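You operate a simulated robot arm through the tools that you are given. There is no shell and no other tool. Be economical: measure what you need, move in short steps, check, and stop when the job is done.

The job below is to be done with a simulated robot arm. You get a single attempt, and the scene is never put back.

JOB
Put the steel napkin ring and the white press tool in the enamel bowl.
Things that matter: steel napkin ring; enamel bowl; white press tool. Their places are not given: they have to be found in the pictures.

It is judged by the outcome, as a careful person would: the job done as asked, and still so three seconds after it is handed in. It fails if anything else is knocked over, pushed out of place, dropped, spilled or broken.

ROBOT AND FRAMES
A 6-joint arm with a two-finger parallel gripper, fixed in place. Base frame: the origin is at the foot of the arm, x ahead of it, y to its left, z up; the work surface is at about z = 0. Readings come in cm, degrees, newtons and seconds.
With the tool pointing down near the work surface it reaches from about 14 to 58 cm from the base axis. Its first joint turns from -66.0 to 66.0 degrees. Payload 2.1 kg.
The tool frame sits at the grasp point between the pads (the TCP): z along the fingers, y along the line on which they close. The tips reach 3 cm beyond it. Largest opening 9.4 cm; finger width 2.8, thickness 1; the body of the gripper, 5 by 9.6 cm, starts 5.5 cm behind the TCP.
Orientation is that of the tool frame in the base frame, as a unit quaternion [x, y, z, w]. With the fingers straight down and closing along the base's y, the tool's x points along the base's -x, its y along +y and its z along -z.

CONTROLS
- The arm moves only by the tool move_arm. Its argument "rows" is a list of rows, each an object of numbers (a shift or turn left out is 0, a gripper value left out holds the last): "x", "y", "z": the shift along the tool's x, y, z in cm; "rx", "ry", "rz": the turn, a rotation vector about the tool's x, y, z in degrees; "claw": the opening, from 0 (shut) to 1 (fully open). In form: [{"x": .., "y": .., "z": .., "rx": .., "ry": .., "rz": .., "claw": ..}, ...]. A call has 1 to 10 rows; each row shifts and turns the commanded pose from where the row before left it, along the tool's axes as they then stand. Rows are played at 5 a second. More than 5 cm and 8.6 degrees between two rows, or a gripper value outside its range, and nothing of the call is played. Where a pose cannot be reached the arm comes as near as it can. A force on the tool above 40 N (or 10 N above the force at the start of the call, whichever is more), or a blocked arm, ends the call early, and 0.2 s more pass. The fingers move at their own pace (about 7.2 cm/s each) and stop on an object; they squeeze with about 37 N. The grip force told is the motor's: it shows also when the fingers shut on nothing. Time passes only in rows, and 0.2 s behind the last, so rows that do not move let the fingers close. The reply holds the time, the measured pose of the TCP, the force on the tool along the base axes, the opening and the grip force, in the units named above and with some noise.
- Cameras (640 x 400 px; columns grow to the right, rows downward): "scene" is fixed at [6.1, -37.69, 48.36]; the picture's right is [0.72, -0.69, 0.00], its down [-0.41, -0.43, -0.81] and it looks along [0.56, 0.58, -0.59] (base axes); focal length 240 px, centre (320, 200). "wrist" rides on the gripper at [-3.7, 0, -5.8] in the tool frame; the picture's right is [0.00, -1.00, 0.00], its down [0.97, 0.00, -0.24] and it looks along [0.24, 0.00, 0.97] (tool axes); focal length 218 px, centre (320, 200).
- get_image(camera): a new picture of that camera. No time passes.
- pixel_to_xyz(camera, pixels): for up to 12 pixels [column, row] of the newest picture of that camera ("zoom" is the newest enlarged one), the place [x, y, z] in the base frame of the surface seen there, good to about 0.2 cm. No time passes.
- enlarge(camera, box): a new picture of the part [left, top, right, bottom] of that camera's present view, enlarged. No time passes.
- job_done(): hands the job in; it is judged then, once.

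Work in short steps. Measure before you move; look again where a grasp or a placing could have gone wrong, and mend it. You have 60 turns and 22 pictures in all, those below and enlarged ones among them. Open the gripper and draw the arm clear of the work before you hand the job in, unless the task says otherwise; then end with one line.

The tools are called after "Call:" as a command line: name --argument value ..., lists and objects as JSON in quotes. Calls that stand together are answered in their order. move_arm: Moves the arm, as the interface text tells. Its arguments: {"type":"object","properties":{"rows":{"type":"array","items":{"type":"object","properties":{"x":{"type":"number"},"y":{"type":"number"},"z":{"type":"number"},"rx":{"type":"number"},"ry":{"type":"number"},"rz":{"type":"number"},"claw":{"type":"number"}}}}},"required":["rows"]} The other tools are called the same way: get_image (camera) takes a picture; pixel_to_xyz (camera, pixels) gives the place of the surface under pixels of a picture; enlarge (camera, box) takes an enlarged picture of a part of a camera's view; job_done () hands the job in.

At the start:

```text
time: 0.0
ee_pos: [35.39, 1.14, 32.06]
tcp_rot: [0.001, 1.0, 0.001, 0.0]
ft_force: [0.5, 0.5, -0.3]
finger_gap: 9.4
gripper_force: 0.1
```

scene: 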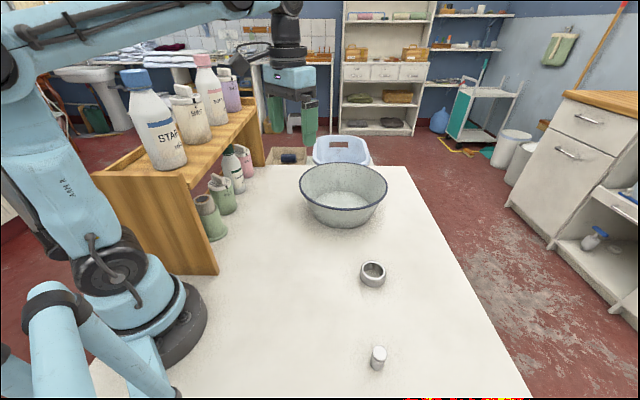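
wrist: 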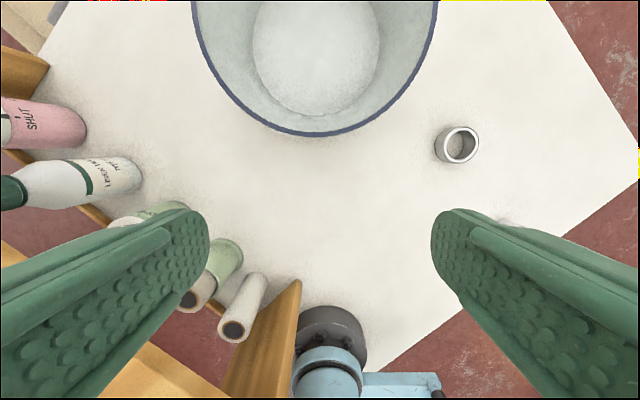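

The scene shows a bowl near (343,195), a ring at (373,273) and a white cylinder at (378,357). I'll enlarge this area and measure it.

Call:
enlarge --camera "scene" --box '[280, 240, 460, 390]'

Call:
pixel_to_xyz --camera "scene" --pixels '[[373, 263], [362, 272], [384, 272], [373, 281], [373, 287], [378, 349], [378, 368], [299, 180], [388, 186], [343, 212], [343, 166], [345, 200]]'

```text
2.67 times, centred on (370, 315) of scene
```

zoom: 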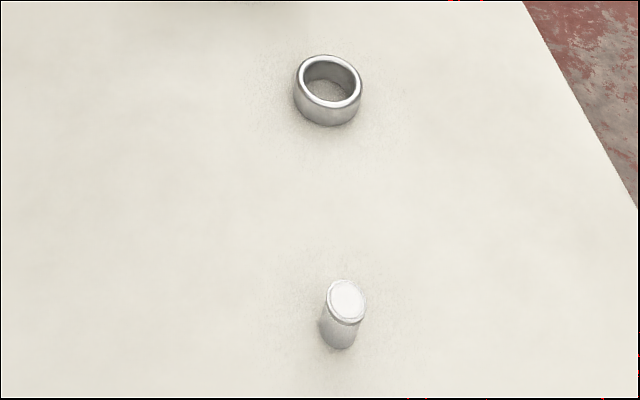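

```text
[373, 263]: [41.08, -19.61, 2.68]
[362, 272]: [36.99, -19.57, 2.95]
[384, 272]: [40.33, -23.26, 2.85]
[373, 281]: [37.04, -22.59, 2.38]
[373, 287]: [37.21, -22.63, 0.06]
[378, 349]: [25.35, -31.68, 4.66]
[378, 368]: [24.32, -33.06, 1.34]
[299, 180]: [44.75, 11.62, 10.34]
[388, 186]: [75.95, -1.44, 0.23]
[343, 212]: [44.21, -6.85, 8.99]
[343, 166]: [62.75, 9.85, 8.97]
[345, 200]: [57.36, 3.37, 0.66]
```

The ring stands about 2.8 cm high and the press tool about 4.7 cm. I'll measure the edges of both in the enlarged picture, and the bowl rim in the scene picture.

Call:
pixel_to_xyz --camera "zoom" --pixels '[[346, 300], [331, 300], [362, 300], [346, 284], [346, 316], [297, 82], [360, 84], [330, 57], [328, 103], [328, 82], [346, 330]]'

Call:
pixel_to_xyz --camera "scene" --pixels '[[301, 183], [386, 186], [343, 209], [318, 202], [370, 204], [343, 163], [320, 166], [370, 167], [345, 192], [345, 215]]'

```text
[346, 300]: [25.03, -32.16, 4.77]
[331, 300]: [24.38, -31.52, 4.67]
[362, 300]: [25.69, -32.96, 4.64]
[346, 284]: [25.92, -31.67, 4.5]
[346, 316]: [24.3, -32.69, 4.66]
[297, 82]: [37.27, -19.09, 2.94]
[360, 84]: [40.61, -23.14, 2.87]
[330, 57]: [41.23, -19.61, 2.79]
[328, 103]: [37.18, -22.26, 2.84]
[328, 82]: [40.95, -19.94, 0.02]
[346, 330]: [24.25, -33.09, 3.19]
```

```text
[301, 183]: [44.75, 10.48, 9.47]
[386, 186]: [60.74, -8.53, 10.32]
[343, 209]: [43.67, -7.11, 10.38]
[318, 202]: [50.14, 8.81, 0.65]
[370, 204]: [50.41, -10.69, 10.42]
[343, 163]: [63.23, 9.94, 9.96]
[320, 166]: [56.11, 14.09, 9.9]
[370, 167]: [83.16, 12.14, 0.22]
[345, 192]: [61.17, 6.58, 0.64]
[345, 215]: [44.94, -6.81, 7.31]
```

The ring centre is about (39.1, -21.1) with a 5.3 cm diameter. The bowl centre is about (53.2, 1.4) with its rim at z≈10.4. I'm moving above the ring now.

Call:
move_arm --rows '[{"x": -0.74, "y": -4.45, "claw": 1}, {"x": -0.74, "y": -4.45}, {"x": -0.74, "y": -4.45}, {"x": -0.74, "y": -4.45}, {"x": -0.74, "y": -4.45}, {"z": 5}, {"z": 5}, {"z": 5}, {"z": 5}, {}]'

Call:
get_image --camera "wrist"

```text
time: 2.2
ee_pos: [39.12, -20.81, 11.82]
tcp_rot: [0.0, 1.0, 0.001, 0.0]
ft_force: [-0.9, -0.1, 0.1]
finger_gap: 9.37
gripper_force: 0.1
```

```text
18 pictures are left
```

wrist: 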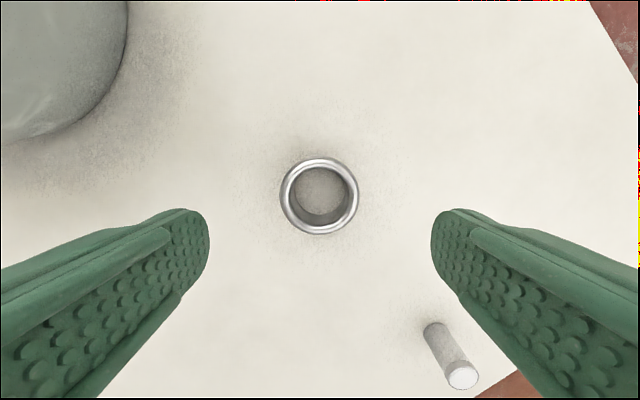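

The ring is centred at (319,196) in the wrist view. I'll check its centre along x before lowering.

Call:
pixel_to_xyz --camera "wrist" --pixels '[[284, 195], [354, 195], [319, 162], [319, 231], [462, 376]]'

```text
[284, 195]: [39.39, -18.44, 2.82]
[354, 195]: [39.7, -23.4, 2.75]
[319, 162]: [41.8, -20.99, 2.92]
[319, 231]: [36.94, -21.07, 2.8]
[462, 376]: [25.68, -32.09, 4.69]
```

The ring centre is (39.4, -21.0). I'll lower to z≈3.6 and close.

Call:
move_arm --rows '[{"x": -0.25, "y": -0.15, "z": 3}, {"z": 3}, {"z": 2.2}, {}, {"claw": 0}, {}, {}, {}, {}]'

```text
time: 4.2
ee_pos: [39.4, -21.38, 3.77]
tcp_rot: [0.0, 1.0, 0.0, 0.0]
ft_force: [0.2, -0.4, -0.2]
finger_gap: 5.07
gripper_force: 37.5
```

The gripper stopped at 5.07 cm, so it holds the ring. I'll lift it and carry it over the bowl, a little to the -y side.

Call:
move_arm --rows '[{"z": -4}, {"z": -4.5}, {"z": -4.5}, {"z": -4.5}, {"x": -2.6, "y": 3.9}, {"x": -2.6, "y": 3.9}, {"x": -2.6, "y": 3.9}, {"x": -2.6, "y": 3.9}, {"x": -2.6, "y": 3.9}, {}]'

Call:
get_image --camera "wrist"

Call:
get_image --camera "scene"

```text
time: 6.4
ee_pos: [52.12, -1.53, 21.49]
tcp_rot: [0.0, 1.0, 0.0, -0.001]
ft_force: [0.5, 0.4, -0.1]
finger_gap: 5.05
gripper_force: 37.1
```

```text
17 pictures are left
```

wrist: 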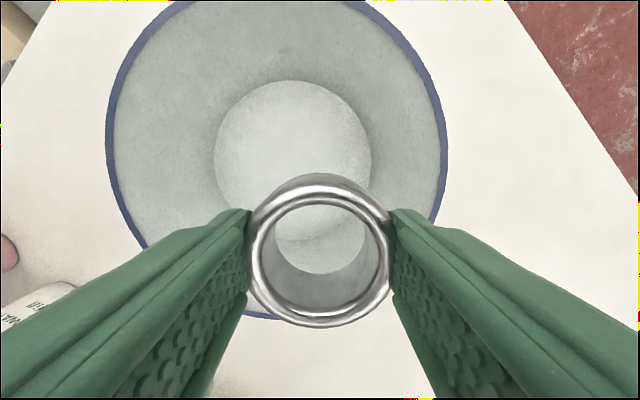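

```text
16 pictures are left
```

scene: 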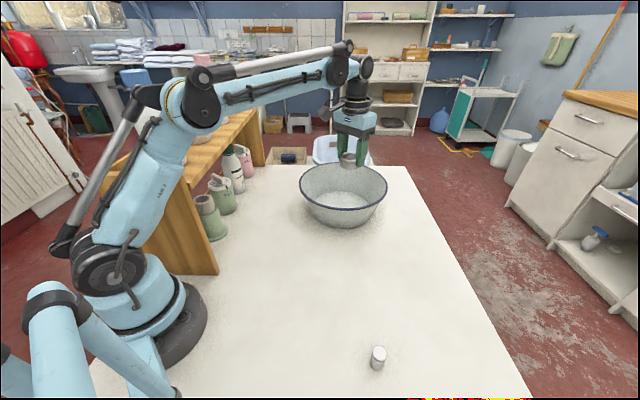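

I'm measuring the bowl in the wrist view: floor edges at (216,160) and (371,160), rim at (107,150) and (446,150).

Call:
pixel_to_xyz --camera "wrist" --pixels '[[219, 160], [368, 160], [293, 84], [293, 150], [109, 150], [443, 150], [140, 235], [437, 205], [292, 269]]'

```text
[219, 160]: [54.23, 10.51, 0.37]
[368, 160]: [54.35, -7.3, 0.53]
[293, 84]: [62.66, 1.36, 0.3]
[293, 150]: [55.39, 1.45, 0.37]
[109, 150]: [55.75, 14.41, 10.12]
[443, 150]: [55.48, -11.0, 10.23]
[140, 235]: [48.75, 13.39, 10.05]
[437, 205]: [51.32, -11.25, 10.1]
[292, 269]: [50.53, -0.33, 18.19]
```

The bowl floor is about 8.9 cm in radius around (53.9, 1.6), at z≈0.45, so there is plenty of room. I'll lower the ring to just above the floor, then open partway and come up.

Call:
move_arm --rows '[{"x": -0.8, "y": -0.5, "z": 4}, {"z": 4}, {"z": 4}, {"z": 3}, {"z": 1.6}, {}]'

```text
time: 7.8
ee_pos: [53.05, -2.25, 4.67]
tcp_rot: [0.0, 1.0, 0.001, 0.001]
ft_force: [-0.4, 0.5, -0.3]
finger_gap: 5.07
gripper_force: 37.1
```

The TCP is at z=4.67 with no contact force. I'll release and rise.

Call:
move_arm --rows '[{"z": 0.2}, {"claw": 0.7}, {}, {}, {"z": -4}, {"z": -4.5}, {"z": -4.5}, {"z": -4.5}, {}]'

Call:
get_image --camera "wrist"

```text
time: 9.8
ee_pos: [52.96, -2.28, 21.9]
tcp_rot: [0.0, 1.0, 0.0, 0.0]
ft_force: [1.4, -0.2, 0.6]
finger_gap: 6.59
gripper_force: 0.2
```

```text
15 pictures are left
```

wrist: 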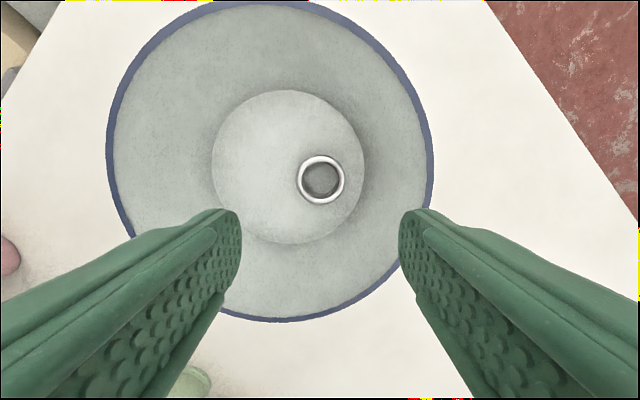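

The ring lies flat on the bowl floor at (321,180). Next I'm moving to the press tool at about (25.1, -32.2).

Call:
move_arm --rows '[{"x": 3.1, "y": -3.32}, {"x": 3.1, "y": -3.32}, {"x": 3.1, "y": -3.32}, {"x": 3.1, "y": -3.32}, {"x": 3.1, "y": -3.32}, {"x": 3.1, "y": -3.32}, {"x": 3.1, "y": -3.32}, {"x": 3.1, "y": -3.32}, {"x": 3.1, "y": -3.32}, {}]'

Call:
move_arm --rows '[{"z": 4}, {"z": 4}, {}]'

Call:
get_image --camera "wrist"

```text
time: 12.0
ee_pos: [25.11, -32.35, 22.22]
tcp_rot: [0.0, 1.0, 0.001, -0.001]
ft_force: [-0.1, 0.3, -0.2]
finger_gap: 6.57
gripper_force: 0.2
```

```text
time: 12.8
ee_pos: [25.27, -32.07, 14.18]
tcp_rot: [0.0, 1.0, 0.0, 0.0]
ft_force: [-0.4, -0.5, -0.2]
finger_gap: 6.59
gripper_force: 0.1
```

```text
14 pictures are left
```

wrist: 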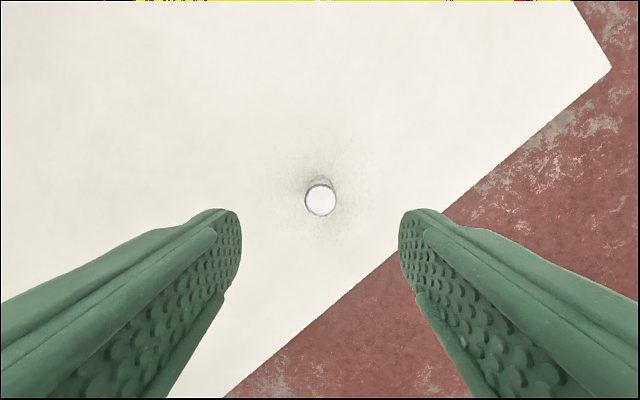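

The tool top is at (320,200), nearly centred. I'm checking its position.

Call:
pixel_to_xyz --camera "wrist" --pixels '[[320, 200], [308, 200], [333, 200], [320, 188], [320, 212]]'

```text
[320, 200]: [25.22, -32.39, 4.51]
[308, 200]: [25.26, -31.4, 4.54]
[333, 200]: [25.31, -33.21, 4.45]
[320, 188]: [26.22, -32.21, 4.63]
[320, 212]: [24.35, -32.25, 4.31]
```

The tool centre is (25.3, -32.3), directly below. I'll lower by 10.3 cm and close.

Call:
move_arm --rows '[{"z": 4}, {"z": 4}, {"z": 2.2}, {}, {"claw": 0}, {}, {}, {}, {}]'

```text
time: 14.8
ee_pos: [25.27, -32.39, 3.82]
tcp_rot: [0.0, 1.0, 0.0, 0.0]
ft_force: [0.2, -1.1, 1.3]
finger_gap: 2.19
gripper_force: 37.3
```

The tool is held with a gap of 2.19 cm. I'll lift it and carry it above the +y side of the bowl.

Call:
move_arm --rows '[{"z": -4}, {"z": -4.5}, {"z": -4.5}, {"z": -4.5}, {}]'

Call:
move_arm --rows '[{"x": -2.84, "y": 3.76}, {"x": -2.84, "y": 3.76}, {"x": -2.84, "y": 3.76}, {"x": -2.84, "y": 3.76}, {"x": -2.84, "y": 3.76}, {"x": -2.84, "y": 3.76}, {"x": -2.84, "y": 3.76}, {"x": -2.84, "y": 3.76}, {"x": -2.84, "y": 3.76}, {"x": -2.84, "y": 3.76}]'

Call:
get_image --camera "wrist"

```text
time: 16.0
ee_pos: [25.28, -32.1, 21.11]
tcp_rot: [-0.001, 1.0, 0.0, 0.0]
ft_force: [-0.9, 0.2, -0.3]
finger_gap: 2.2
gripper_force: 36.8
```

```text
time: 18.2
ee_pos: [53.79, 5.46, 21.34]
tcp_rot: [0.001, 1.0, 0.0, 0.001]
ft_force: [-0.3, 0.0, -0.8]
finger_gap: 2.22
gripper_force: 37.8
```

```text
13 pictures are left
```

wrist: 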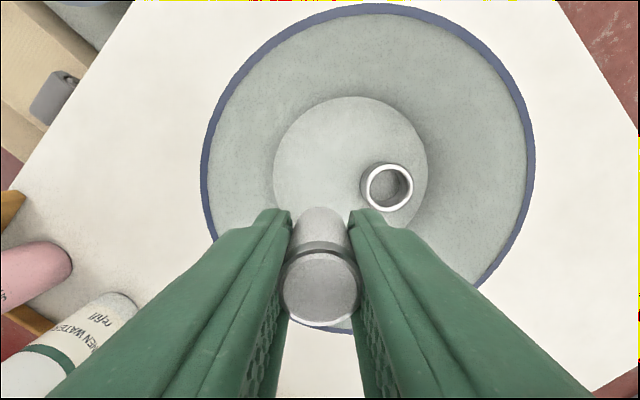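

The tool is held upright over clear bowl floor. I'll lower it to just above the floor.

Call:
move_arm --rows '[{"z": 4}, {"z": 4}, {"z": 4}, {"z": 3}, {"z": 1.7}, {}]'

```text
time: 19.6
ee_pos: [53.85, 5.19, 4.73]
tcp_rot: [0.001, 1.0, -0.001, 0.0]
ft_force: [0.0, 0.3, -1.5]
finger_gap: 2.19
gripper_force: 37.2
```

No contact yet at z=4.73. I'll lower slightly, open a little, and rise.

Call:
move_arm --rows '[{"z": 0.3}, {}, {"claw": 0.38}, {}, {}, {"z": -3}, {"z": -4.5}, {"z": -4.5}, {"z": -4.5}, {}]'

Call:
get_image --camera "wrist"

```text
time: 21.8
ee_pos: [53.46, 5.56, 20.98]
tcp_rot: [0.0, 1.0, 0.0, 0.0]
ft_force: [-0.2, 0.5, 0.0]
finger_gap: 3.55
gripper_force: 0.1
```

```text
12 pictures are left
```

wrist: 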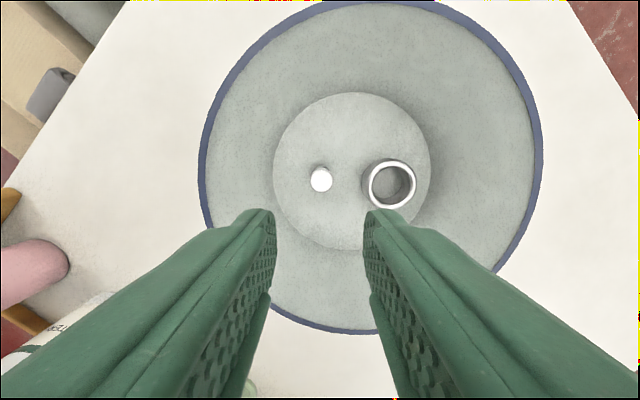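

Both items stand on the bowl floor. I'll open the gripper fully, draw the arm up and back, and take a final scene picture.

Call:
move_arm --rows '[{"z": -4, "claw": 1}, {"z": -4}, {"x": 4, "y": -1}, {"x": 4, "y": -1}, {"x": 4, "y": -1}, {"x": 4, "y": -1}, {}]'

Call:
get_image --camera "scene"

```text
time: 23.4
ee_pos: [36.72, 1.56, 26.03]
tcp_rot: [0.0, 1.0, 0.0, 0.0]
ft_force: [-0.8, 0.0, 0.1]
finger_gap: 9.39
gripper_force: 0.0
out of reach, approached as far as the arm can: row 2
```

```text
11 pictures are left
```

scene: 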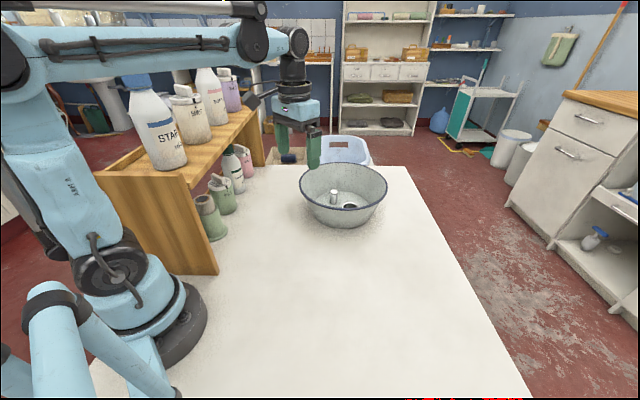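

The scene picture shows both items in the bowl, the bottles unmoved and the arm clear, so I'm handing in.

Call:
job_done

```text
The job is handed in.
```

The steel napkin ring and the white press tool are both in the enamel bowl, nothing else was disturbed, and the arm is open and clear of the work.
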